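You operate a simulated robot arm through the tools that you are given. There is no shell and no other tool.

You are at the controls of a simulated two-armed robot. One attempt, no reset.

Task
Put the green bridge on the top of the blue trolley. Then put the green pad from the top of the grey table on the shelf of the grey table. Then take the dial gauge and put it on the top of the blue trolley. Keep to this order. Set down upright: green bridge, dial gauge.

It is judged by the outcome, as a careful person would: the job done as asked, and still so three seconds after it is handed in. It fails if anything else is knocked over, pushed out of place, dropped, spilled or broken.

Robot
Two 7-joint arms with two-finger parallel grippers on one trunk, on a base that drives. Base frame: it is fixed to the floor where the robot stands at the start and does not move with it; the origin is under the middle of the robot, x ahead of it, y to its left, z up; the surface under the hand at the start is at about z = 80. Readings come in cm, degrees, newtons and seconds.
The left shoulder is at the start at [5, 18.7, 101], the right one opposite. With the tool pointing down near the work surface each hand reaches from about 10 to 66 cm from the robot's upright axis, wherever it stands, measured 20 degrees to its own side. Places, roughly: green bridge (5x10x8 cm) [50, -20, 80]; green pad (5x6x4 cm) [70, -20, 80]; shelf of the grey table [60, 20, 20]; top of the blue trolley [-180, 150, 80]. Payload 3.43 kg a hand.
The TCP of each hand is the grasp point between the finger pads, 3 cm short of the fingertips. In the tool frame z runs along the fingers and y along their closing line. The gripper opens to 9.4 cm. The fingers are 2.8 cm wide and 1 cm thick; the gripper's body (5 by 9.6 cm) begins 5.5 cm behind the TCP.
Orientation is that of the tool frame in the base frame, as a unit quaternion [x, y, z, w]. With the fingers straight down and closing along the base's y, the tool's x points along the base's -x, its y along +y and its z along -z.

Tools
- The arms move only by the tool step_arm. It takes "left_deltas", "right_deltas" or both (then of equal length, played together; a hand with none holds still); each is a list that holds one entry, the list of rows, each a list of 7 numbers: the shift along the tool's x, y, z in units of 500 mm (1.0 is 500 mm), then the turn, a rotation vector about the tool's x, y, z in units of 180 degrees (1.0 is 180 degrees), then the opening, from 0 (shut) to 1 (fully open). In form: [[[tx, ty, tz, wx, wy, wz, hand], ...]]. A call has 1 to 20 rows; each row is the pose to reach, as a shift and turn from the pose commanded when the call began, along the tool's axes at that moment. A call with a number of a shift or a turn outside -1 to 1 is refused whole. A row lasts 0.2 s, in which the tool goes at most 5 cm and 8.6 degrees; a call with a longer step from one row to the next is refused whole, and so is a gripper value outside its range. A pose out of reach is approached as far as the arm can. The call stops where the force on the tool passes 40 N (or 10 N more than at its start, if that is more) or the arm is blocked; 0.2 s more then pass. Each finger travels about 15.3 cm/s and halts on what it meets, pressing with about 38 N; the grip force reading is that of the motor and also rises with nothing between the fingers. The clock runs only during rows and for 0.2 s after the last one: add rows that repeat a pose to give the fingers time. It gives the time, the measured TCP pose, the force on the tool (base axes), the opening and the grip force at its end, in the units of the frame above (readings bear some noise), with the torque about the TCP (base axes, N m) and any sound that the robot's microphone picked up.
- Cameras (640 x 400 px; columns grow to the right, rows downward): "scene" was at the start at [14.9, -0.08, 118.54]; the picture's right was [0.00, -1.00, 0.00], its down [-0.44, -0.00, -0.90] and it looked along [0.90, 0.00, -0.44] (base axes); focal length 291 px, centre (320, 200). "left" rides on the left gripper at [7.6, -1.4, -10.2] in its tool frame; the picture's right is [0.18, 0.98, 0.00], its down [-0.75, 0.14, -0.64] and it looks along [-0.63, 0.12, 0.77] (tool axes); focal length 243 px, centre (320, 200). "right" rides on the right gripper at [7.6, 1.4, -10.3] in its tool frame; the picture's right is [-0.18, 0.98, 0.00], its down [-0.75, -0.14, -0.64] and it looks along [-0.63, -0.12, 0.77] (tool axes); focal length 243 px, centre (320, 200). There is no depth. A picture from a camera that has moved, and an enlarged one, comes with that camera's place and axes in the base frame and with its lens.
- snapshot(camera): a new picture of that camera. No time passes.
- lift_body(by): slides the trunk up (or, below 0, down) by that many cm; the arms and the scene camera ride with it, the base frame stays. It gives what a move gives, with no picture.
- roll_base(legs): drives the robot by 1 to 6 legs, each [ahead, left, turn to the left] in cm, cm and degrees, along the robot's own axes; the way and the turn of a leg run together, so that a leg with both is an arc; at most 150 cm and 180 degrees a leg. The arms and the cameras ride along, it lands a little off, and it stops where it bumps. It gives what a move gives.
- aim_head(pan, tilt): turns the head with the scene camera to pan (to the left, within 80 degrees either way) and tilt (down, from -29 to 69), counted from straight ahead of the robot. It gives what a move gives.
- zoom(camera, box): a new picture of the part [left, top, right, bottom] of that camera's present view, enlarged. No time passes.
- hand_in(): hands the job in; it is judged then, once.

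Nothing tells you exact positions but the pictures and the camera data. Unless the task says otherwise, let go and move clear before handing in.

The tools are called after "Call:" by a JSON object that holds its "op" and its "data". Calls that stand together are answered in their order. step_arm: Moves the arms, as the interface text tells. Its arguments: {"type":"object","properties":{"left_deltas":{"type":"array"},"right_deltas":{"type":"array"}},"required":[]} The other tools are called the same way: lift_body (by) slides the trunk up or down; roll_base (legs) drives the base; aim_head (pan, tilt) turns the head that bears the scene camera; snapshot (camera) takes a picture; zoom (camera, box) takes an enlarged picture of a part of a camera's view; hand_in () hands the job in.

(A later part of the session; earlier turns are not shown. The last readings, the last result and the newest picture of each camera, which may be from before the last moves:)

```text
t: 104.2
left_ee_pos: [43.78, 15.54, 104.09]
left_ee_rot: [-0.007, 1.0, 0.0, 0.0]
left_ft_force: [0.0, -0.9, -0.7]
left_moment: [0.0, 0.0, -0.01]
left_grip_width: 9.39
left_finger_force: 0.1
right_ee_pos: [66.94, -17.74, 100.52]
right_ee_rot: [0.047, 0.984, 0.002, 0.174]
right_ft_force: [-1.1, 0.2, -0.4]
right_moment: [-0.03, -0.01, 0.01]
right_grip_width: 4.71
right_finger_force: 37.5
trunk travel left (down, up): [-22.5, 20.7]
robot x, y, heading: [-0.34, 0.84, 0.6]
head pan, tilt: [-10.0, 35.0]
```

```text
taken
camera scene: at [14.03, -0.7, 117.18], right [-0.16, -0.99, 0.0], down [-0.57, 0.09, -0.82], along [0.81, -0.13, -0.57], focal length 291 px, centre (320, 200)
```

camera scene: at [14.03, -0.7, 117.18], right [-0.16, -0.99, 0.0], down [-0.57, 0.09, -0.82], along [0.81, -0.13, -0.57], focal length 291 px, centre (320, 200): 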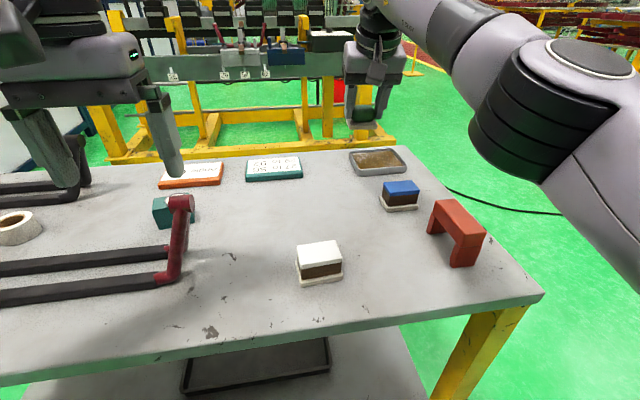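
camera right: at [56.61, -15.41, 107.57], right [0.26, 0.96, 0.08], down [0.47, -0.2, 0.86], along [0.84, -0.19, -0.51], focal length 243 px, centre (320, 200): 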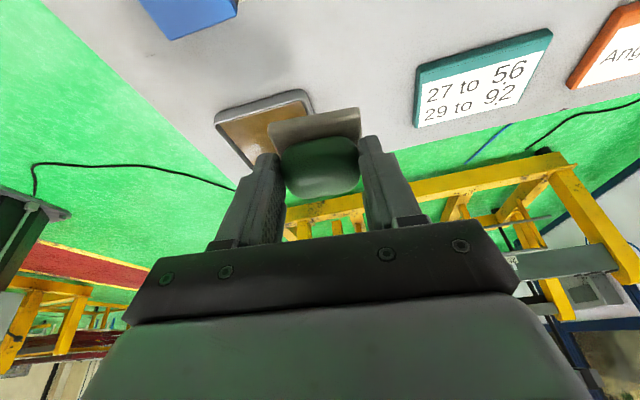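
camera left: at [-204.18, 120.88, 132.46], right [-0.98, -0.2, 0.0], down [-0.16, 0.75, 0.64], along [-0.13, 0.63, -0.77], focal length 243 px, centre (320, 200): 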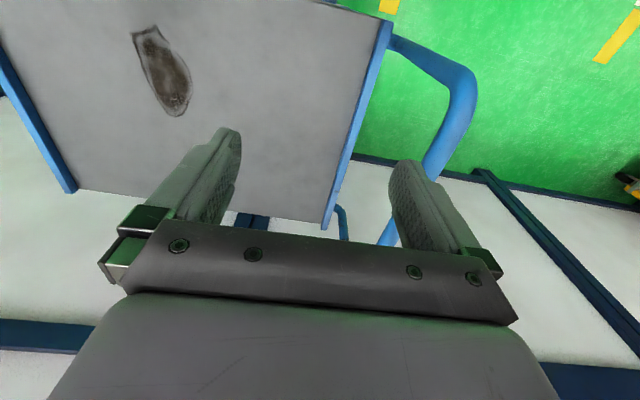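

The pad is held safely. I'll back away from the table, then lower the trunk for the shelf.

Call:
{"op": "roll_base", "data": {"legs": [[-62, 12, -0.7]]}}

Call:
{"op": "snapshot", "data": {"camera": "right"}}

Call:
{"op": "step_arm", "data": {"left_deltas": [[[0.03, 0, -0.03, 0, 0, 0, 1.0], [0.08, 0, -0.06, 0, 0, 0, 1.0], [0.13, 0, -0.1, 0, 0, 0, 1.0], [0.18, 0, -0.14, 0, 0, 0, 1.0], [0.23, 0, -0.18, 0, 0, 0, 1.0], [0.28, 0, -0.22, 0, 0, 0, 1.0], [0.32, 0, -0.26, 0, 0, 0, 1.0], [0.36, 0, -0.3, 0, 0, 0, 1.0], [0.36, 0, -0.3, 0, 0, 0, 1.0]]]}}

Call:
{"op": "snapshot", "data": {"camera": "scene"}}

```text
t: 107.8
left_ee_pos: [-18.02, 26.56, 103.96]
left_ee_rot: [-0.002, 1.0, 0.0, 0.0]
left_ft_force: [0.7, 0.5, 0.5]
left_moment: [0.01, -0.03, 0.02]
left_grip_width: 9.41
left_finger_force: 0.0
right_ee_pos: [5.04, -6.85, 100.52]
right_ee_rot: [0.051, 0.983, 0.001, 0.174]
right_ft_force: [0.0, -0.8, -1.1]
right_moment: [-0.01, 0.03, -0.01]
right_grip_width: 4.75
right_finger_force: 38.3
trunk travel left (down, up): [-22.5, 20.7]
robot x, y, heading: [-62.11, 12.06, 0.2]
head pan, tilt: [-10.0, 35.0]
```

```text
taken
camera right: at [-5.42, -4.46, 107.58], right [0.27, 0.96, 0.08], down [0.47, -0.21, 0.86], along [0.84, -0.19, -0.51], focal length 243 px, centre (320, 200)
```

right: 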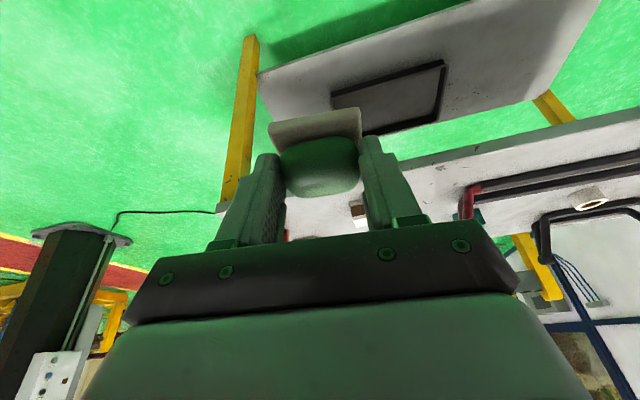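

```text
t: 109.8
left_ee_pos: [-36.15, 26.44, 119.21]
left_ee_rot: [-0.004, 1.0, 0.0, 0.0]
left_ft_force: [-0.1, -0.5, 0.1]
left_moment: [-0.02, 0.03, -0.01]
left_grip_width: 9.38
left_finger_force: 0.0
right_ee_pos: [5.05, -6.82, 100.49]
right_ee_rot: [0.051, 0.983, 0.001, 0.174]
right_ft_force: [1.1, 0.0, -1.4]
right_moment: [0.02, 0.03, 0.02]
right_grip_width: 4.74
right_finger_force: 37.8
trunk travel left (down, up): [-22.5, 20.7]
robot x, y, heading: [-62.35, 11.9, 0.2]
head pan, tilt: [-10.0, 35.0]
```

```text
taken
camera scene: at [-47.88, 10.53, 117.18], right [-0.17, -0.99, 0.0], down [-0.57, 0.1, -0.82], along [0.81, -0.14, -0.57], focal length 291 px, centre (320, 200)
```

scene: 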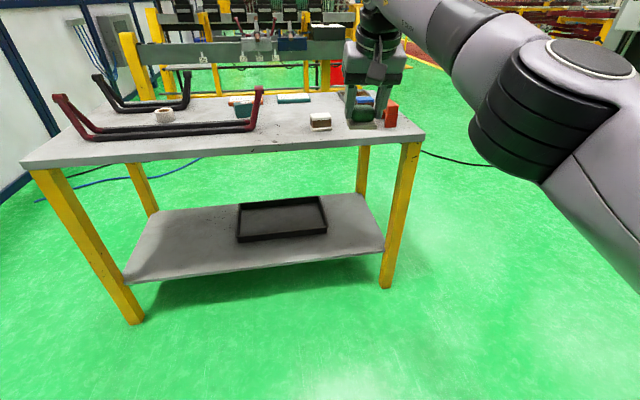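

The robot stands back from the table with the pad in front. I'll lower the trunk, then lower the right hand slowly while still clear of the table.

Call:
{"op": "lift_body", "data": {"by": -22}}

Call:
{"op": "step_arm", "data": {"right_deltas": [[[0.025, 0, 0.01, 0, 0, 0, 0.0], [0.05, 0, 0.025, 0, 0, 0, 0.0], [0.08, 0, 0.045, 0, 0, 0, 0.0], [0.11, 0, 0.065, 0, 0, 0, 0.0], [0.14, 0, 0.085, 0, 0, 0, 0.0], [0.17, 0, 0.105, 0, 0, 0, 0.0], [0.2, 0, 0.125, 0, 0, 0, 0.0], [0.23, 0, 0.145, 0, 0, 0, 0.0], [0.26, 0, 0.165, 0, 0, 0, 0.0], [0.29, 0, 0.185, 0, 0, 0, 0.0], [0.32, 0, 0.21, 0, 0, 0, 0.0], [0.35, 0, 0.235, 0, 0, 0, 0.0], [0.38, 0, 0.265, 0, 0, 0, 0.0], [0.4, 0, 0.295, 0, 0, 0, 0.0], [0.42, 0, 0.325, 0, 0, 0, 0.0], [0.44, 0, 0.355, 0, 0, 0, 0.0], [0.45, 0, 0.38, 0, 0, 0, 0.0], [0.455, 0, 0.39, 0, 0, 0, 0.0]]]}}

Call:
{"op": "snapshot", "data": {"camera": "right"}}

Call:
{"op": "snapshot", "data": {"camera": "scene"}}

```text
t: 112.1
left_ee_pos: [-36.01, 26.43, 97.12]
left_ee_rot: [-0.004, 1.0, 0.0, 0.0]
left_ft_force: [-0.2, 0.1, -0.2]
left_moment: [-0.01, 0.0, 0.03]
left_grip_width: 9.42
left_finger_force: 0.1
right_ee_pos: [4.92, -6.79, 78.47]
right_ee_rot: [0.051, 0.983, 0.001, 0.174]
right_ft_force: [-0.5, 0.3, 0.0]
right_moment: [-0.02, 0.0, -0.03]
right_grip_width: 4.74
right_finger_force: 37.6
trunk travel left (down, up): [-0.5, 42.7]
robot x, y, heading: [-62.3, 11.97, 0.3]
head pan, tilt: [-10.0, 35.0]
```

```text
t: 115.9
left_ee_pos: [-35.97, 26.39, 97.08]
left_ee_rot: [-0.004, 1.0, 0.001, 0.0]
left_ft_force: [-0.9, -0.5, -0.8]
left_moment: [0.0, 0.02, 0.01]
left_grip_width: 9.4
left_finger_force: 0.1
right_ee_pos: [-9.59, -4.92, 52.46]
right_ee_rot: [0.05, 0.983, 0.001, 0.174]
right_ft_force: [-0.1, -0.8, -0.2]
right_moment: [0.0, 0.0, -0.02]
right_grip_width: 4.72
right_finger_force: 38.0
trunk travel left (down, up): [-0.5, 42.7]
robot x, y, heading: [-62.37, 11.83, 0.2]
head pan, tilt: [-10.0, 35.0]
```

```text
taken
camera right: at [-20.0, -2.47, 59.48], right [0.27, 0.96, 0.08], down [0.47, -0.21, 0.86], along [0.84, -0.19, -0.51], focal length 243 px, centre (320, 200)
```

right: 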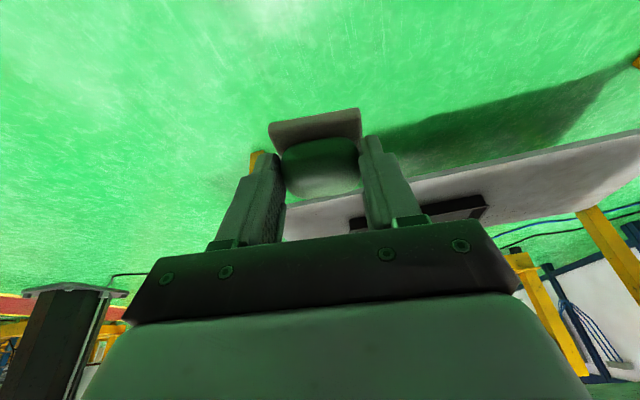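

```text
taken
camera scene: at [-47.88, 10.53, 95.18], right [-0.17, -0.99, 0.0], down [-0.57, 0.1, -0.82], along [0.81, -0.14, -0.57], focal length 291 px, centre (320, 200)
```

scene: 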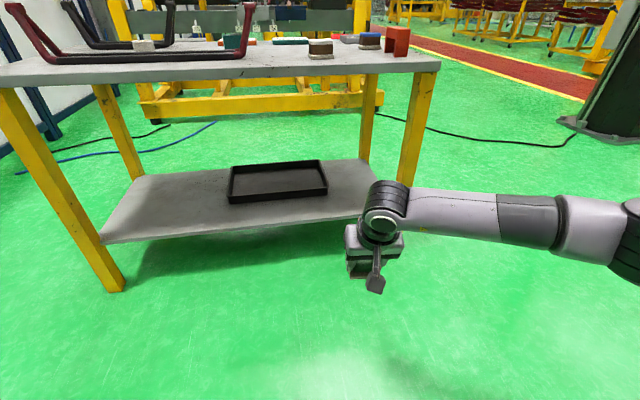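

The hand is at z = 52 with the forearm reaching out to the right, so placing near the right-hand leg would be tight. I'll place the pad on the free left part of the shelf instead; first I'll measure the shelf height more exactly.

Call:
{"op": "aim_head", "data": {"pan": 0, "tilt": 35}}

Call:
{"op": "zoom", "data": {"camera": "scene", "box": [100, 120, 340, 270]}}

Call:
{"op": "roll_base", "data": {"legs": [[0, 48, 0]]}}

Call:
{"op": "snapshot", "data": {"camera": "scene"}}

```text
t: 116.6
left_ee_pos: [-36.08, 26.45, 97.16]
left_ee_rot: [-0.003, 1.0, 0.0, 0.0]
left_ft_force: [0.1, -0.1, -0.9]
left_moment: [0.01, -0.01, 0.0]
left_grip_width: 9.41
left_finger_force: 0.0
right_ee_pos: [-9.51, -4.82, 52.41]
right_ee_rot: [0.051, 0.984, 0.001, 0.173]
right_ft_force: [-0.1, 0.4, -0.8]
right_moment: [0.03, 0.02, 0.0]
right_grip_width: 4.73
right_finger_force: 37.6
trunk travel left (down, up): [-0.5, 42.7]
robot x, y, heading: [-62.42, 12.27, 0.1]
head pan, tilt: [0.0, 35.0]
```

```text
2.67 times, centred on (220, 195) of scene
camera zoom: at [-47.76, 12.06, 95.18], right [0.01, -1.0, 0.0], down [-0.57, 0.0, -0.82], along [0.82, 0.0, -0.57], focal length 776 px, centre (587, 213)
```

zoom: 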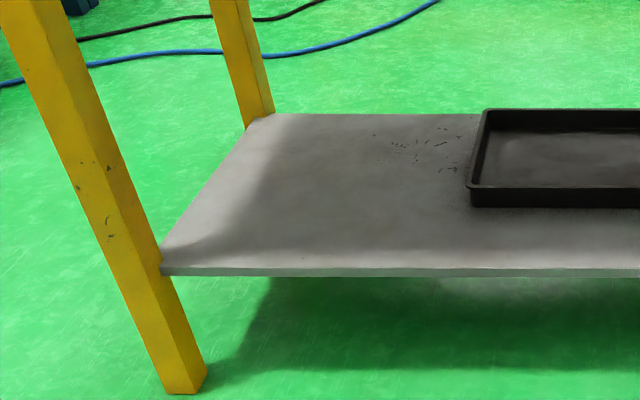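

```text
t: 121.3
left_ee_pos: [-36.39, 74.24, 97.23]
left_ee_rot: [-0.002, 1.0, 0.0, 0.0]
left_ft_force: [0.5, -0.3, -0.5]
left_moment: [0.02, -0.02, -0.01]
left_grip_width: 9.38
left_finger_force: 0.1
right_ee_pos: [-9.95, 42.89, 52.48]
right_ee_rot: [0.051, 0.983, 0.002, 0.175]
right_ft_force: [-0.8, 0.4, 0.2]
right_moment: [0.0, -0.01, 0.0]
right_grip_width: 4.72
right_finger_force: 38.4
trunk travel left (down, up): [-0.5, 42.7]
robot x, y, heading: [-62.84, 59.83, 0.4]
head pan, tilt: [0.0, 35.0]
```

```text
taken
camera scene: at [-48.0, 59.86, 95.18], right [0.0, -1.0, 0.0], down [-0.57, 0.0, -0.82], along [0.82, 0.0, -0.57], focal length 291 px, centre (320, 200)
```

scene: 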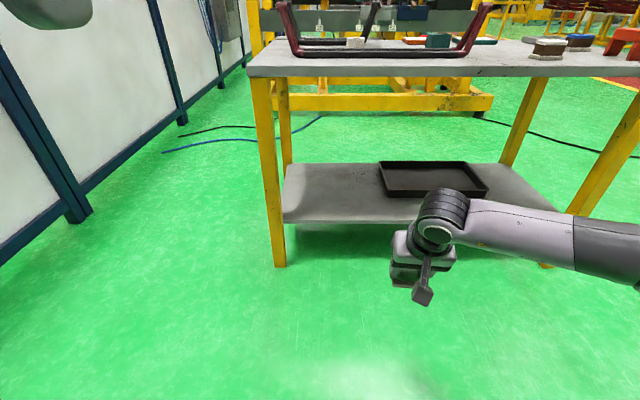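

The shelf top measures near z = 23 with its front edge at x = 41. I'll lower the hand to z of about 33, still clear of the table, and check where the forearm and elbow are.

Call:
{"op": "step_arm", "data": {"right_deltas": [[[0.008, -0.0005, 0.022, 0, 0, 0, 0.0], [0.02, -0.0011, 0.055, 0, 0, 0, 0.0], [0.033, -0.0018, 0.09, 0, 0, 0, 0.0], [0.046, -0.0026, 0.126, 0, 0, 0, 0.0], [0.059, -0.0034, 0.162, 0, 0, 0, 0.0], [0.072, -0.0042, 0.198, 0, 0, 0, 0.0], [0.085, -0.005, 0.234, 0, 0, 0, 0.0], [0.098, -0.0058, 0.27, 0, 0, 0, 0.0], [0.111, -0.0066, 0.306, 0, 0, 0, 0.0], [0.123, -0.0073, 0.338, 0, 0, 0, 0.0], [0.13, -0.0078, 0.358, 0, 0, 0, 0.0], [0.1334, -0.008, 0.367, 0, 0, 0, 0.0]]]}}

Call:
{"op": "aim_head", "data": {"pan": -25, "tilt": 35}}

Call:
{"op": "snapshot", "data": {"camera": "scene"}}

Call:
{"op": "snapshot", "data": {"camera": "left"}}

Call:
{"op": "snapshot", "data": {"camera": "right"}}

```text
t: 123.9
left_ee_pos: [-36.22, 74.26, 97.23]
left_ee_rot: [-0.003, 1.0, 0.0, 0.0]
left_ft_force: [0.2, -0.4, 0.7]
left_moment: [0.02, -0.01, 0.03]
left_grip_width: 9.41
left_finger_force: 0.1
right_ee_pos: [-9.8, 42.86, 32.98]
right_ee_rot: [0.05, 0.984, 0.002, 0.174]
right_ft_force: [-0.3, -0.8, -0.8]
right_moment: [0.03, 0.02, 0.0]
right_grip_width: 4.71
right_finger_force: 38.3
trunk travel left (down, up): [-0.5, 42.7]
robot x, y, heading: [-62.29, 59.56, -0.2]
head pan, tilt: [0.0, 35.0]
```

```text
t: 124.8
left_ee_pos: [-36.4, 74.16, 97.2]
left_ee_rot: [-0.002, 1.0, -0.001, 0.0]
left_ft_force: [-0.6, -0.1, 0.2]
left_moment: [-0.03, 0.01, 0.02]
left_grip_width: 9.41
left_finger_force: 0.0
right_ee_pos: [-9.88, 42.93, 32.92]
right_ee_rot: [0.052, 0.983, 0.0, 0.174]
right_ft_force: [0.3, -0.1, 0.2]
right_moment: [0.01, -0.01, -0.01]
right_grip_width: 4.73
right_finger_force: 37.8
trunk travel left (down, up): [-0.5, 42.7]
robot x, y, heading: [-62.65, 60.18, 0.0]
head pan, tilt: [-25.0, 35.0]
```

```text
taken
camera scene: at [-48.8, 56.14, 95.18], right [-0.42, -0.91, 0.0], down [-0.52, 0.24, -0.82], along [0.74, -0.34, -0.57], focal length 291 px, centre (320, 200)
```

scene: 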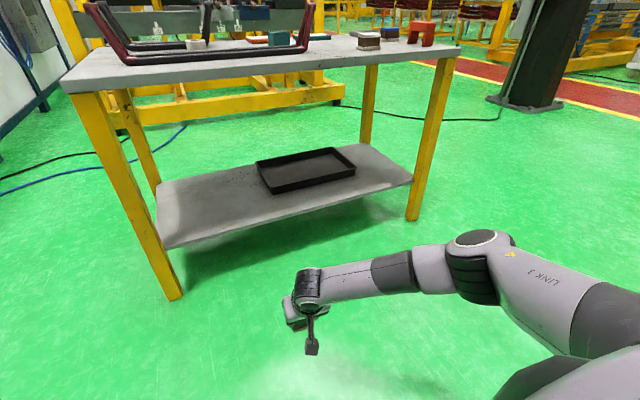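

```text
taken
camera left: at [-43.94, 72.83, 107.58], right [-0.19, 0.98, 0.0], down [0.75, 0.15, 0.64], along [0.63, 0.12, -0.77], focal length 243 px, centre (320, 200)
```

left: 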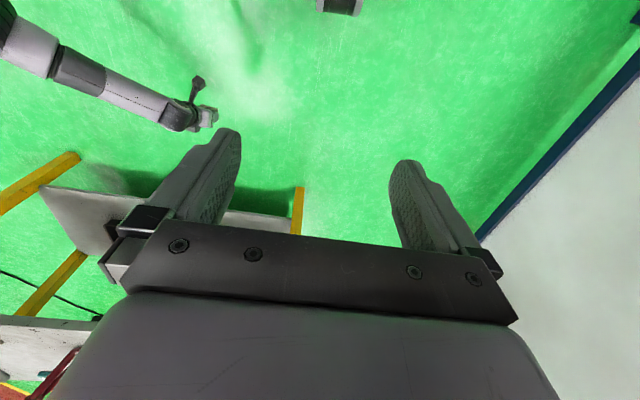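

```text
taken
camera right: at [-20.22, 45.25, 39.94], right [0.27, 0.96, 0.08], down [0.47, -0.21, 0.86], along [0.84, -0.19, -0.51], focal length 243 px, centre (320, 200)
```

right: 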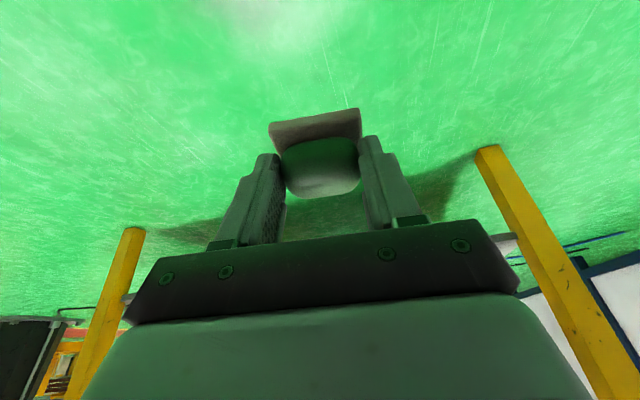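

The elbow is at about z = 55, low and well clear of the table legs, so everything passes under the table top. I'll drive in 56 cm with the pad above shelf height.

Call:
{"op": "roll_base", "data": {"legs": [[56, 0, 0]]}}

Call:
{"op": "snapshot", "data": {"camera": "right"}}

Call:
{"op": "aim_head", "data": {"pan": -15, "tilt": 60}}

Call:
{"op": "snapshot", "data": {"camera": "scene"}}

Call:
{"op": "snapshot", "data": {"camera": "left"}}

```text
t: 128.0
left_ee_pos: [19.81, 74.84, 97.08]
left_ee_rot: [-0.007, 1.0, 0.0, 0.0]
left_ft_force: [-1.1, -0.5, 0.1]
left_moment: [0.02, 0.02, 0.0]
left_grip_width: 9.41
left_finger_force: 0.0
right_ee_pos: [46.64, 43.61, 32.94]
right_ee_rot: [0.048, 0.983, 0.001, 0.175]
right_ft_force: [0.0, 0.2, 0.1]
right_moment: [0.04, -0.01, -0.02]
right_grip_width: 4.72
right_finger_force: 38.3
trunk travel left (down, up): [-0.5, 42.7]
robot x, y, heading: [-6.26, 60.14, 0.7]
head pan, tilt: [-25.0, 35.0]
```

```text
taken
camera right: at [36.11, 45.96, 39.94], right [0.26, 0.96, 0.08], down [0.47, -0.2, 0.86], along [0.84, -0.19, -0.51], focal length 243 px, centre (320, 200)
```

right: 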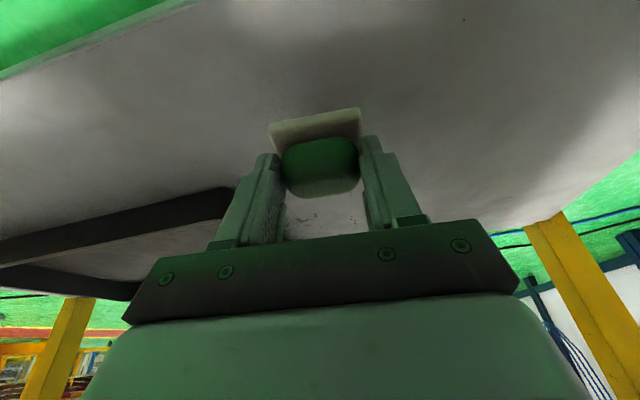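

```text
t: 128.9
left_ee_pos: [19.78, 74.82, 97.16]
left_ee_rot: [-0.006, 1.0, 0.0, 0.0]
left_ft_force: [-0.5, 0.1, -0.2]
left_moment: [0.03, 0.01, -0.01]
left_grip_width: 9.4
left_finger_force: 0.0
right_ee_pos: [46.46, 43.64, 32.87]
right_ee_rot: [0.048, 0.984, 0.002, 0.174]
right_ft_force: [0.0, -1.1, -0.4]
right_moment: [0.0, 0.0, 0.01]
right_grip_width: 4.74
right_finger_force: 38.4
trunk travel left (down, up): [-0.5, 42.7]
robot x, y, heading: [-6.6, 60.27, 0.8]
head pan, tilt: [-15.0, 60.0]
```

```text
taken
camera scene: at [5.89, 58.64, 91.76], right [-0.25, -0.97, 0.0], down [-0.84, 0.22, -0.5], along [0.48, -0.12, -0.87], focal length 291 px, centre (320, 200)
```

scene: 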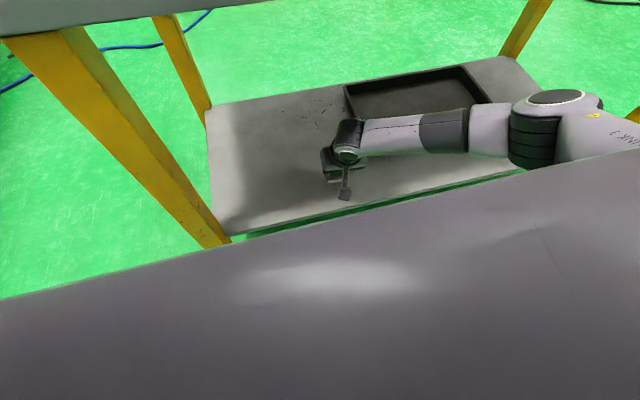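

```text
taken
camera left: at [12.2, 73.39, 107.58], right [-0.2, 0.98, 0.0], down [0.75, 0.15, 0.64], along [0.63, 0.13, -0.77], focal length 243 px, centre (320, 200)
```

left: 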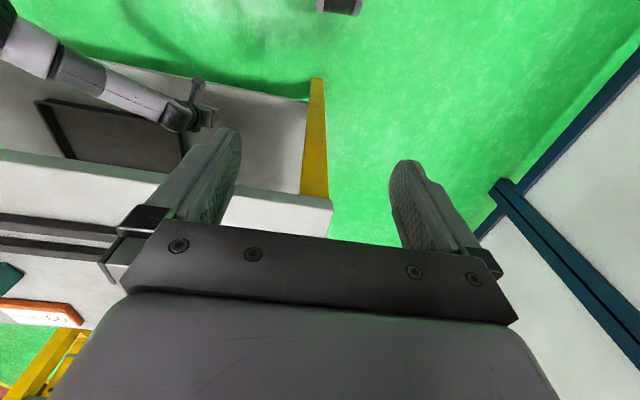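

The pad is over the free left part of the shelf. I'll move 5 cm further in and start lowering.

Call:
{"op": "step_arm", "data": {"right_deltas": [[[-0.018, 0.0018, 0.007, 0, 0, 0, 0.0], [-0.04, 0.004, 0.015, 0, 0, 0, 0.0], [-0.065, 0.0065, 0.025, 0, 0, 0, 0.0], [-0.09, 0.0086, 0.035, 0, 0, 0, 0.0], [-0.086, 0.0083, 0.055, 0, 0, 0, 0.0], [-0.0766, 0.008, 0.0814, 0, 0, 0, 0.0], [-0.0766, 0.008, 0.0814, 0, 0, 0, 0.0]]]}}

Call:
{"op": "snapshot", "data": {"camera": "right"}}

Call:
{"op": "zoom", "data": {"camera": "scene", "box": [200, 60, 440, 240]}}

```text
t: 130.5
left_ee_pos: [19.81, 74.73, 97.31]
left_ee_rot: [-0.006, 1.0, 0.001, 0.001]
left_ft_force: [-0.3, 0.0, -0.8]
left_moment: [0.0, -0.01, -0.04]
left_grip_width: 9.4
left_finger_force: 0.1
right_ee_pos: [51.5, 43.58, 30.39]
right_ee_rot: [0.048, 0.984, 0.002, 0.174]
right_ft_force: [0.0, -0.2, -0.2]
right_moment: [0.0, 0.01, 0.0]
right_grip_width: 4.73
right_finger_force: 38.3
trunk travel left (down, up): [-0.5, 42.7]
robot x, y, heading: [-6.32, 60.3, 0.6]
head pan, tilt: [-15.0, 60.0]
```

```text
taken
camera right: at [41.11, 45.91, 37.37], right [0.26, 0.96, 0.08], down [0.47, -0.2, 0.86], along [0.84, -0.19, -0.51], focal length 243 px, centre (320, 200)
```

right: 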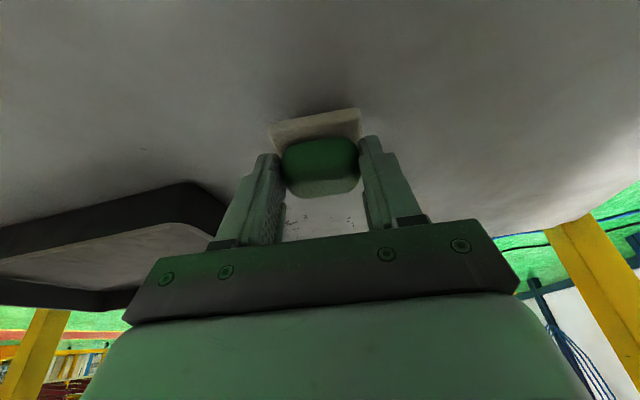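

```text
2.22 times, centred on (320, 150) of scene
camera zoom: at [5.89, 58.64, 91.75], right [-0.25, -0.97, 0.0], down [-0.84, 0.21, -0.5], along [0.48, -0.12, -0.87], focal length 647 px, centre (320, 311)
```

zoom: 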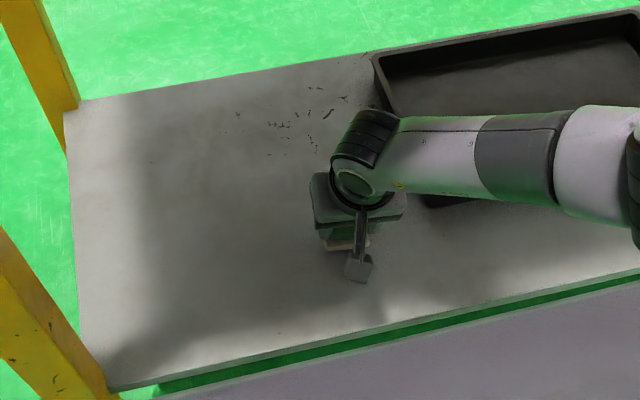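

The pad hangs about 2 to 3 cm above the shelf. I'll lower in fine steps, watching the force.

Call:
{"op": "step_arm", "data": {"right_deltas": [[[0.0017, -0.0001, 0.0047, 0, 0, 0, 0.0], [0.0034, -0.0002, 0.0094, 0, 0, 0, 0.0], [0.0051, -0.0003, 0.0141, 0, 0, 0, 0.0], [0.0068, -0.0004, 0.0188, 0, 0, 0, 0.0], [0.0085, -0.0005, 0.0235, 0, 0, 0, 0.0], [0.0085, -0.0005, 0.0235, 0, 0, 0, 0.0]]]}}

Call:
{"op": "step_arm", "data": {"right_deltas": [[[0.0014, -0.0001, 0.0038, 0, 0, 0, 0.0], [0.0027, -0.0002, 0.0075, 0, 0, 0, 0.0], [0.0041, -0.0003, 0.0113, 0, 0, 0, 0.0], [0.0041, -0.0003, 0.0113, 0, 0, 0, 0.0]]]}}

Call:
{"op": "snapshot", "data": {"camera": "right"}}

```text
t: 131.9
left_ee_pos: [19.89, 74.67, 97.12]
left_ee_rot: [-0.006, 1.0, 0.0, 0.0]
left_ft_force: [-0.5, 0.2, -0.2]
left_moment: [0.01, 0.0, 0.03]
left_grip_width: 9.38
left_finger_force: 0.2
right_ee_pos: [51.63, 43.77, 29.07]
right_ee_rot: [0.048, 0.984, 0.002, 0.174]
right_ft_force: [-0.1, -0.3, -1.0]
right_moment: [-0.01, -0.02, 0.02]
right_grip_width: 4.7
right_finger_force: 37.7
trunk travel left (down, up): [-0.5, 42.7]
robot x, y, heading: [-6.29, 60.4, 0.2]
head pan, tilt: [-15.0, 60.0]
```

```text
t: 132.9
left_ee_pos: [19.76, 74.82, 97.15]
left_ee_rot: [-0.006, 1.0, -0.001, 0.0]
left_ft_force: [0.8, 0.5, 0.3]
left_moment: [-0.03, 0.01, 0.03]
left_grip_width: 9.4
left_finger_force: 0.0
right_ee_pos: [51.65, 43.5, 28.66]
right_ee_rot: [0.048, 0.983, 0.001, 0.175]
right_ft_force: [-4.4, -0.1, 10.9]
right_moment: [-0.33, 0.07, -0.13]
right_grip_width: 4.73
right_finger_force: 38.4
trunk travel left (down, up): [-0.5, 42.7]
robot x, y, heading: [-6.42, 60.09, 0.5]
head pan, tilt: [-15.0, 60.0]
```

```text
taken
camera right: at [41.19, 45.9, 35.7], right [0.26, 0.96, 0.08], down [0.47, -0.2, 0.86], along [0.84, -0.19, -0.51], focal length 243 px, centre (320, 200)
```

right: 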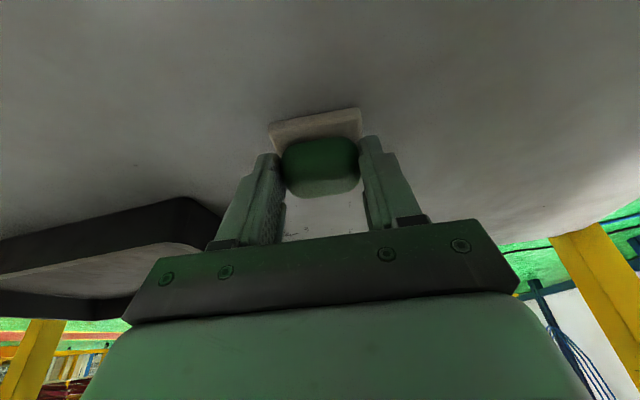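

Contact with the shelf, at 11 N. I'll ease slightly and open the fingers.

Call:
{"op": "step_arm", "data": {"right_deltas": [[[-0.001, 0, -0.0028, 0, 0, 0, 0.0], [-0.001, 0, -0.0028, 0, 0, 0, 0.4], [-0.001, 0, -0.0028, 0, 0, 0, 0.52], [-0.001, 0, -0.0028, 0, 0, 0, 0.58], [-0.001, 0, -0.0028, 0, 0, 0, 0.66], [-0.001, 0, -0.0028, 0, 0, 0, 0.78], [-0.001, 0, -0.0028, 0, 0, 0, 0.8], [-0.001, 0, -0.0028, 0, 0, 0, 0.8]]]}}

Call:
{"op": "snapshot", "data": {"camera": "right"}}

```text
t: 134.7
left_ee_pos: [19.87, 74.8, 97.18]
left_ee_rot: [-0.006, 1.0, 0.0, 0.0]
left_ft_force: [0.9, -0.2, 0.9]
left_moment: [-0.02, 0.0, 0.01]
left_grip_width: 9.43
left_finger_force: 0.1
right_ee_pos: [51.55, 43.59, 28.7]
right_ee_rot: [0.048, 0.983, 0.003, 0.175]
right_ft_force: [0.3, 0.3, -0.6]
right_moment: [0.02, -0.01, 0.0]
right_grip_width: 7.52
right_finger_force: 0.1
trunk travel left (down, up): [-0.5, 42.7]
robot x, y, heading: [-6.45, 60.49, 0.7]
head pan, tilt: [-15.0, 60.0]
```

```text
taken
camera right: at [41.15, 45.91, 35.72], right [0.26, 0.96, 0.08], down [0.47, -0.2, 0.86], along [0.84, -0.19, -0.51], focal length 243 px, centre (320, 200)
```

right: 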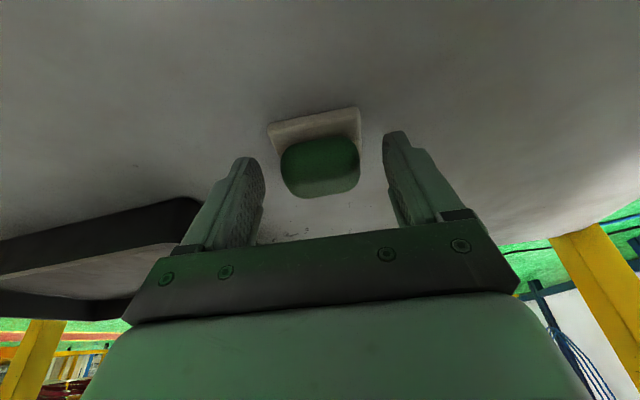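

The pad sits flat on the shelf and the fingers are clear. I'll raise the hand 7 cm, draw it back and drive out.

Call:
{"op": "step_arm", "data": {"right_deltas": [[[-0.006, 0.0003, -0.018, 0, 0, 0, 0.8], [-0.017, 0.0009, -0.047, 0, 0, 0, 0.8], [-0.031, 0.0017, -0.085, 0, 0, 0, 0.8], [-0.045, 0.0025, -0.124, 0, 0, 0, 0.8], [-0.048, 0.0027, -0.132, 0, 0, 0, 0.8], [0.0, 0, -0.152, 0, 0, 0, 0.8], [0.04, -0.004, -0.166, 0, 0, 0, 0.8], [0.04, -0.004, -0.166, 0, 0, 0, 0.8]]]}}

Call:
{"op": "roll_base", "data": {"legs": [[-56, 0, -0.6]]}}

Call:
{"op": "aim_head", "data": {"pan": -8, "tilt": 35}}

Call:
{"op": "snapshot", "data": {"camera": "scene"}}

```text
t: 136.5
left_ee_pos: [19.81, 74.87, 97.25]
left_ee_rot: [-0.005, 1.0, 0.0, 0.001]
left_ft_force: [1.2, -0.9, 0.4]
left_moment: [-0.01, 0.0, -0.01]
left_grip_width: 9.38
left_finger_force: 0.0
right_ee_pos: [46.81, 43.64, 35.74]
right_ee_rot: [0.048, 0.984, 0.002, 0.174]
right_ft_force: [0.2, 0.7, -0.2]
right_moment: [0.01, 0.0, 0.0]
right_grip_width: 7.52
right_finger_force: 0.1
trunk travel left (down, up): [-0.5, 42.7]
robot x, y, heading: [-6.66, 60.39, 0.4]
head pan, tilt: [-15.0, 60.0]
```

```text
t: 139.7
left_ee_pos: [-35.43, 74.18, 97.23]
left_ee_rot: [-0.004, 1.0, 0.0, 0.0]
left_ft_force: [-0.1, -0.2, 0.7]
left_moment: [0.02, 0.0, 0.0]
left_grip_width: 9.4
left_finger_force: 0.1
right_ee_pos: [-8.55, 42.89, 35.71]
right_ee_rot: [0.05, 0.984, 0.002, 0.174]
right_ft_force: [0.8, -0.3, 0.1]
right_moment: [0.0, 0.0, -0.01]
right_grip_width: 7.52
right_finger_force: 0.1
trunk travel left (down, up): [-0.5, 42.7]
robot x, y, heading: [-61.76, 59.53, 0.3]
head pan, tilt: [-15.0, 60.0]
```

```text
t: 140.6
left_ee_pos: [-35.45, 74.2, 97.23]
left_ee_rot: [-0.004, 1.0, 0.0, 0.0]
left_ft_force: [-0.4, 0.4, 0.0]
left_moment: [0.0, 0.03, -0.01]
left_grip_width: 9.4
left_finger_force: 0.0
right_ee_pos: [-8.6, 42.99, 35.73]
right_ee_rot: [0.051, 0.983, 0.001, 0.175]
right_ft_force: [0.5, -0.2, 0.3]
right_moment: [0.01, 0.05, -0.01]
right_grip_width: 7.54
right_finger_force: 0.1
trunk travel left (down, up): [-0.5, 42.7]
robot x, y, heading: [-62.07, 60.0, 0.2]
head pan, tilt: [-8.0, 35.0]
```

```text
taken
camera scene: at [-47.19, 58.63, 95.17], right [-0.13, -0.99, 0.0], down [-0.57, 0.08, -0.82], along [0.81, -0.11, -0.57], focal length 291 px, centre (320, 200)
```

scene: 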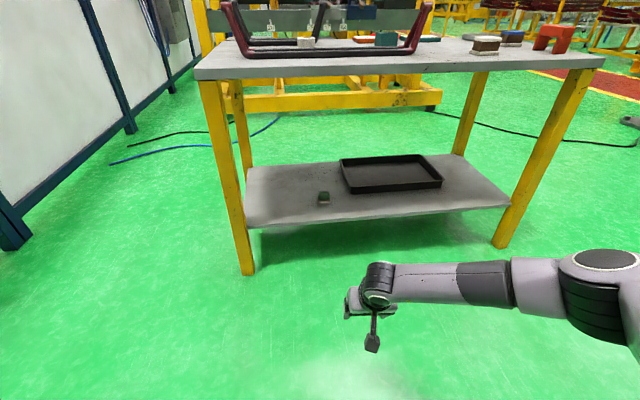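

The green pad lies on the shelf in the clear, and nothing else has moved. Next is the dial gauge: I'll raise the right hand and the trunk again and drive up to view the gauge and the red handle closely.

Call:
{"op": "step_arm", "data": {"right_deltas": [[[-0.01, 0.0005, -0.06, 0, 0.008, -0.003, 0.8], [-0.025, 0.001, -0.12, 0, 0.016, -0.006, 0.8], [-0.04, 0.0015, -0.185, 0, 0.026, -0.009, 0.8], [-0.055, 0.002, -0.25, 0, 0.036, -0.012, 0.8], [-0.07, 0.0025, -0.315, 0, 0.046, -0.015, 0.8], [-0.085, 0.003, -0.38, 0, 0.056, -0.018, 0.8], [-0.1, 0.004, -0.445, 0, 0.066, -0.021, 0.8], [-0.115, 0.0045, -0.51, 0, 0.076, -0.024, 0.8], [-0.13, 0.005, -0.575, 0, 0.086, -0.027, 0.8], [-0.145, 0.0055, -0.64, 0, 0.096, -0.03, 0.8], [-0.16, 0.006, -0.705, 0, 0.106, -0.033, 0.8], [-0.18, 0.007, -0.787, 0, 0.111, -0.034, 0.8], [-0.18, 0.007, -0.787, 0, 0.111, -0.034, 0.8]]]}}

Call:
{"op": "lift_body", "data": {"by": 36}}

Call:
{"op": "snapshot", "data": {"camera": "scene"}}

```text
t: 143.4
left_ee_pos: [-35.37, 74.2, 97.14]
left_ee_rot: [-0.003, 1.0, 0.0, 0.001]
left_ft_force: [-0.2, -0.1, 0.6]
left_moment: [0.02, 0.04, -0.01]
left_grip_width: 9.42
left_finger_force: 0.0
right_ee_pos: [-13.63, 42.98, 75.97]
right_ee_rot: [-0.002, 1.0, 0.0, 0.0]
right_ft_force: [0.6, 0.0, 0.1]
right_moment: [-0.01, -0.01, 0.0]
right_grip_width: 7.51
right_finger_force: 0.0
trunk travel left (down, up): [-0.5, 42.7]
robot x, y, heading: [-61.52, 59.95, 0.4]
head pan, tilt: [-8.0, 35.0]
```

```text
t: 146.9
left_ee_pos: [-35.41, 74.18, 133.12]
left_ee_rot: [-0.004, 1.0, 0.0, 0.0]
left_ft_force: [-0.2, -0.2, -0.1]
left_moment: [0.0, -0.03, 0.01]
left_grip_width: 9.4
left_finger_force: 0.0
right_ee_pos: [-13.42, 42.9, 111.94]
right_ee_rot: [-0.003, 1.0, 0.0, 0.0]
right_ft_force: [-1.7, 0.0, 0.3]
right_moment: [-0.01, 0.02, -0.03]
right_grip_width: 7.52
right_finger_force: 0.1
trunk travel left (down, up): [-36.5, 6.7]
robot x, y, heading: [-61.62, 59.75, 0.2]
head pan, tilt: [-8.0, 35.0]
```

```text
taken
camera scene: at [-47.18, 58.63, 131.18], right [-0.13, -0.99, 0.0], down [-0.57, 0.08, -0.82], along [0.81, -0.11, -0.57], focal length 291 px, centre (320, 200)
```

scene: 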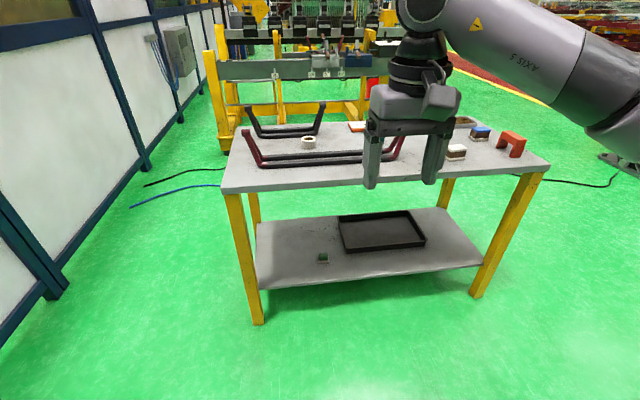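

I'll strafe right and drive up to the table in front of the gauge; all hands are well above the table items.

Call:
{"op": "roll_base", "data": {"legs": [[0, -56, 0], [61, 0, 0]]}}

Call:
{"op": "aim_head", "data": {"pan": 18, "tilt": 40}}

Call:
{"op": "snapshot", "data": {"camera": "scene"}}

Call:
{"op": "snapshot", "data": {"camera": "left"}}

Call:
{"op": "snapshot", "data": {"camera": "right"}}

```text
t: 155.4
left_ee_pos: [25.51, 16.06, 133.16]
left_ee_rot: [0.004, 1.0, -0.001, 0.0]
left_ft_force: [1.1, -0.1, 1.3]
left_moment: [0.0, 0.01, -0.04]
left_grip_width: 9.39
left_finger_force: 0.0
right_ee_pos: [47.0, -15.39, 111.79]
right_ee_rot: [0.004, 1.0, 0.0, 0.0]
right_ft_force: [0.3, 0.4, 0.3]
right_moment: [-0.02, -0.01, -0.04]
right_grip_width: 7.5
right_finger_force: 0.1
trunk travel left (down, up): [-36.5, 6.7]
robot x, y, heading: [-0.76, 1.68, -0.7]
head pan, tilt: [-8.0, 35.0]
```

```text
t: 156.3
left_ee_pos: [25.44, 16.18, 133.31]
left_ee_rot: [0.003, 1.0, 0.0, 0.0]
left_ft_force: [0.2, -0.4, -0.4]
left_moment: [0.03, -0.02, 0.03]
left_grip_width: 9.4
left_finger_force: 0.1
right_ee_pos: [47.01, -15.3, 111.88]
right_ee_rot: [0.005, 1.0, 0.0, 0.001]
right_ft_force: [-0.3, 0.4, 0.7]
right_moment: [0.03, -0.02, 0.01]
right_grip_width: 7.51
right_finger_force: 0.1
trunk travel left (down, up): [-36.5, 6.7]
robot x, y, heading: [-0.78, 2.17, -0.6]
head pan, tilt: [18.0, 40.0]
```

```text
taken
camera scene: at [12.91, 4.6, 130.43], right [0.3, -0.95, 0.0], down [-0.61, -0.19, -0.77], along [0.73, 0.23, -0.64], focal length 291 px, centre (320, 200)
```

scene: 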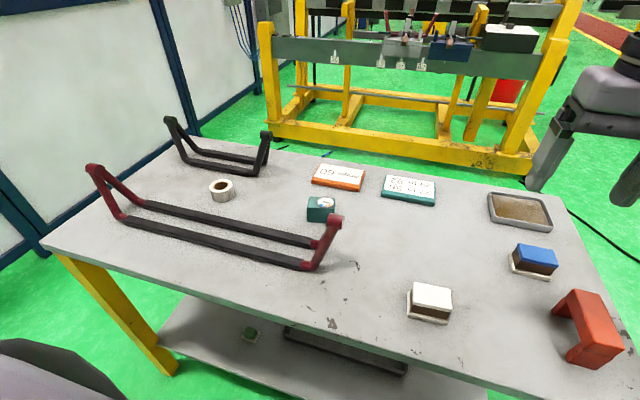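

```text
taken
camera left: at [17.81, 14.88, 143.58], right [-0.18, 0.98, 0.0], down [0.75, 0.14, 0.64], along [0.63, 0.11, -0.77], focal length 243 px, centre (320, 200)
```

left: 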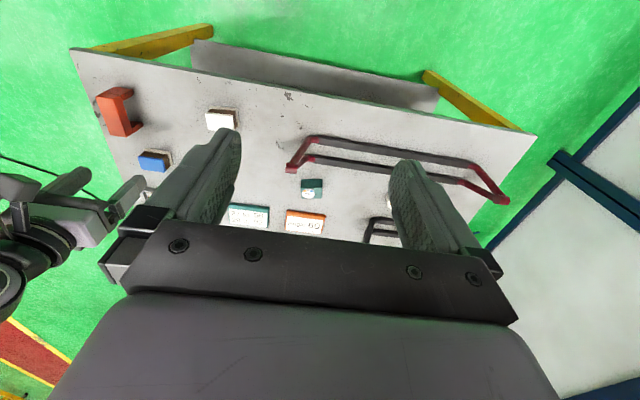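

```text
taken
camera right: at [39.43, -13.89, 122.13], right [0.19, 0.98, 0.0], down [0.75, -0.15, 0.64], along [0.63, -0.12, -0.77], focal length 243 px, centre (320, 200)
```

right: 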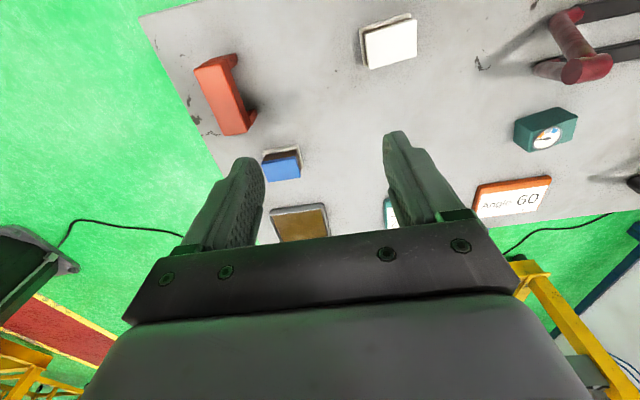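

Call:
{"op": "zoom", "data": {"camera": "scene", "box": [260, 170, 400, 290]}}

Call:
{"op": "zoom", "data": {"camera": "right", "box": [480, 0, 640, 200]}}

Call:
{"op": "zoom", "data": {"camera": "left", "box": [260, 120, 400, 240]}}

```text
3.33 times, centred on (330, 230) of scene
camera zoom: at [12.91, 4.6, 130.43], right [0.3, -0.95, 0.0], down [-0.61, -0.19, -0.77], along [0.73, 0.23, -0.64], focal length 971 px, centre (287, 100)
```

zoom: 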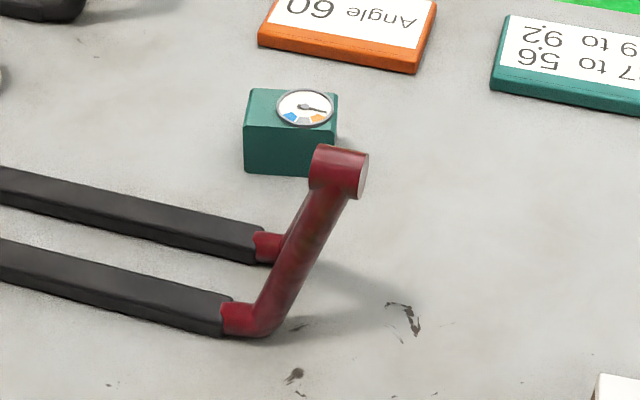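

```text
2.00 times, centred on (560, 100) of right
camera zoom: at [39.43, -13.89, 122.13], right [0.19, 0.98, 0.0], down [0.75, -0.15, 0.64], along [0.63, -0.12, -0.77], focal length 485 px, centre (-160, 400)
```

zoom: 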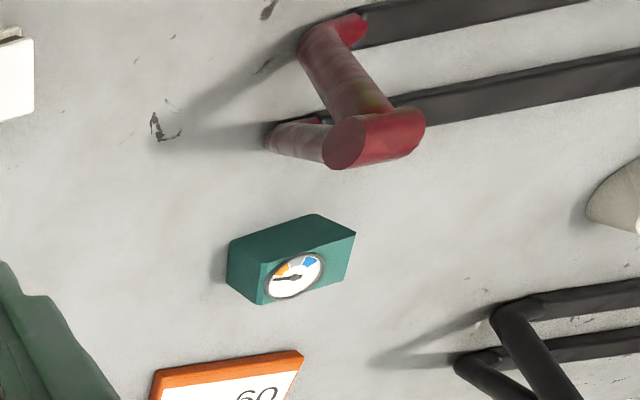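

```text
3.33 times, centred on (330, 180) of left
camera zoom: at [17.81, 14.88, 143.58], right [-0.18, 0.98, 0.0], down [0.75, 0.14, 0.64], along [0.63, 0.11, -0.77], focal length 809 px, centre (287, 267)
```

zoom: 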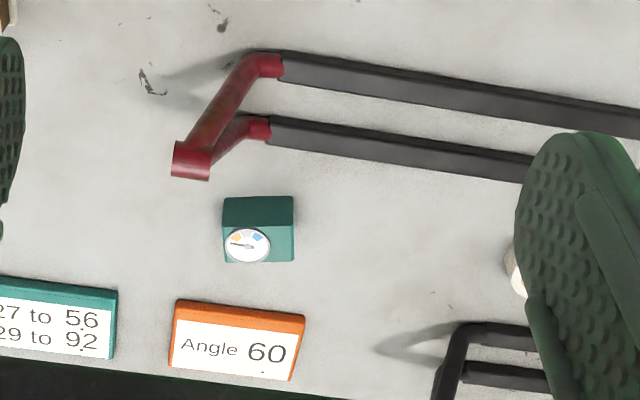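

The gauge is a 6.7 × 4.3 × 4.4 cm box centred near [64.1, 20.3], turned about +13.6°, with its dial on top. The red handle's hub is at about [50.4, 13.5, 93], so I'll come straight down from above; I'll move 3 cm closer for reach and bring the left hand above it.

Call:
{"op": "roll_base", "data": {"legs": [[3, 0, 0]]}}

Call:
{"op": "step_arm", "data": {"left_deltas": [[[-0.06, 0.008, 0.0, 0, 0, -0.008, 1.0], [-0.13, 0.017, 0.0, 0, 0, -0.016, 1.0], [-0.2, 0.026, 0.0, 0, 0, -0.024, 1.0], [-0.28, 0.036, 0.02, 0, 0, -0.034, 1.0], [-0.36, 0.047, 0.05, 0, 0, -0.044, 1.0], [-0.44, 0.057, 0.09, 0, 0, -0.054, 1.0], [-0.52, 0.068, 0.13, 0, 0, -0.064, 1.0], [-0.6, 0.078, 0.18, 0, 0, -0.074, 1.0], [-0.66, 0.086, 0.23, 0, 0, -0.079, 1.0], [-0.7, 0.091, 0.28, 0, 0, -0.079, 1.0], [-0.715, 0.093, 0.34, 0, 0, -0.079, 1.0], [-0.715, 0.093, 0.4, 0, 0, -0.079, 1.0], [-0.715, 0.093, 0.4, 0, 0, -0.079, 1.0]]]}}

Call:
{"op": "snapshot", "data": {"camera": "left"}}

Call:
{"op": "snapshot", "data": {"camera": "scene"}}

```text
t: 157.2
left_ee_pos: [28.54, 16.2, 133.12]
left_ee_rot: [0.004, 1.0, 0.0, -0.001]
left_ft_force: [0.5, -0.2, -1.1]
left_moment: [0.03, 0.05, -0.02]
left_grip_width: 9.4
left_finger_force: 0.1
right_ee_pos: [49.98, -15.5, 111.83]
right_ee_rot: [0.003, 1.0, 0.0, 0.0]
right_ft_force: [0.1, 0.3, 0.1]
right_moment: [0.03, 0.0, 0.03]
right_grip_width: 7.52
right_finger_force: 0.2
trunk travel left (down, up): [-36.5, 6.7]
robot x, y, heading: [1.81, 2.13, -0.4]
head pan, tilt: [18.0, 40.0]
```

```text
t: 160.0
left_ee_pos: [62.73, 20.46, 113.7]
left_ee_rot: [-0.12, 0.993, 0.0, 0.0]
left_ft_force: [-0.2, 1.1, 0.1]
left_moment: [-0.02, 0.06, 0.02]
left_grip_width: 9.4
left_finger_force: 0.0
left hand out of reach, approached as far as the arm can: row 8, 9, 10, 11, 12, 13
right_ee_pos: [49.89, -15.45, 111.94]
right_ee_rot: [0.004, 1.0, 0.0, 0.0]
right_ft_force: [-0.5, 0.0, 0.5]
right_moment: [-0.02, -0.02, 0.03]
right_grip_width: 7.53
right_finger_force: 0.0
trunk travel left (down, up): [-36.5, 6.7]
robot x, y, heading: [1.66, 2.43, -0.6]
head pan, tilt: [18.0, 40.0]
```

```text
taken
camera left: at [55.73, 17.43, 124.06], right [-0.41, 0.91, 0.0], down [0.7, 0.32, 0.64], along [0.58, 0.26, -0.77], focal length 243 px, centre (320, 200)
```

left: 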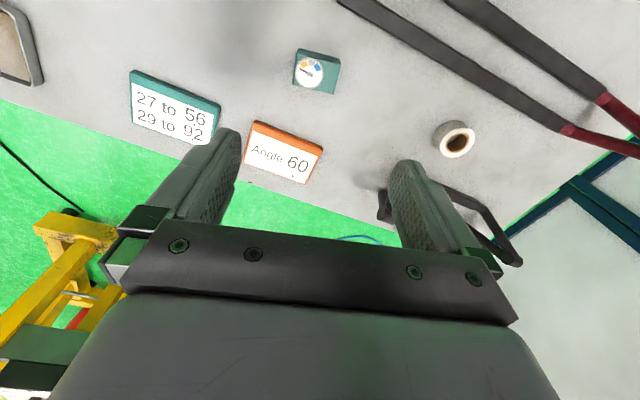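

```text
taken
camera scene: at [15.89, 4.62, 130.42], right [0.3, -0.95, 0.0], down [-0.61, -0.19, -0.77], along [0.73, 0.23, -0.64], focal length 291 px, centre (320, 200)
```

scene: 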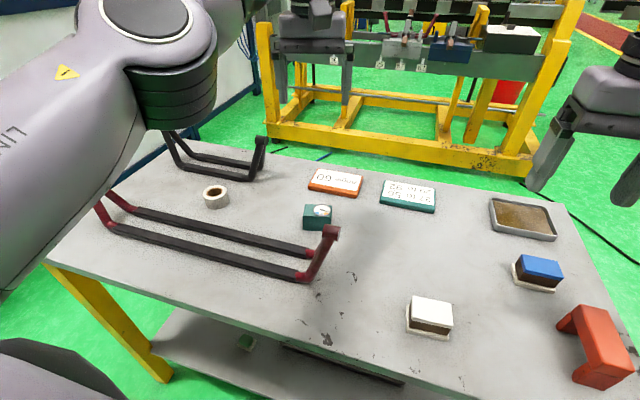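

The hand is above the gauge (slightly short at this height but it will gain reach lower down). I'll zoom in to fix the gauge's position and angle.

Call:
{"op": "zoom", "data": {"camera": "left", "box": [260, 20, 380, 120]}}

Call:
{"op": "zoom", "data": {"camera": "scene", "box": [260, 170, 380, 290]}}

```text
4.00 times, centred on (320, 70) of left
camera zoom: at [55.73, 17.43, 124.06], right [-0.41, 0.91, 0.0], down [0.7, 0.32, 0.64], along [0.58, 0.26, -0.77], focal length 970 px, centre (320, 720)
```

zoom: 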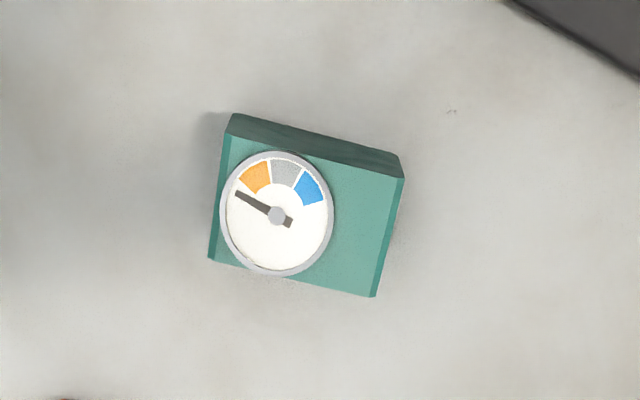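

```text
3.33 times, centred on (320, 230) of scene
camera zoom: at [15.89, 4.62, 130.42], right [0.3, -0.95, 0.0], down [-0.61, -0.19, -0.77], along [0.73, 0.23, -0.64], focal length 971 px, centre (320, 100)
```

zoom: 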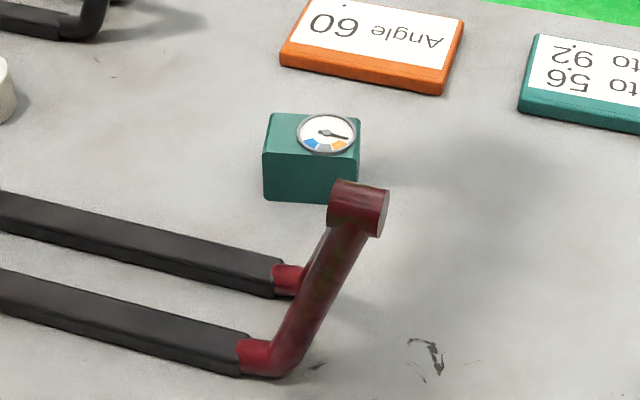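

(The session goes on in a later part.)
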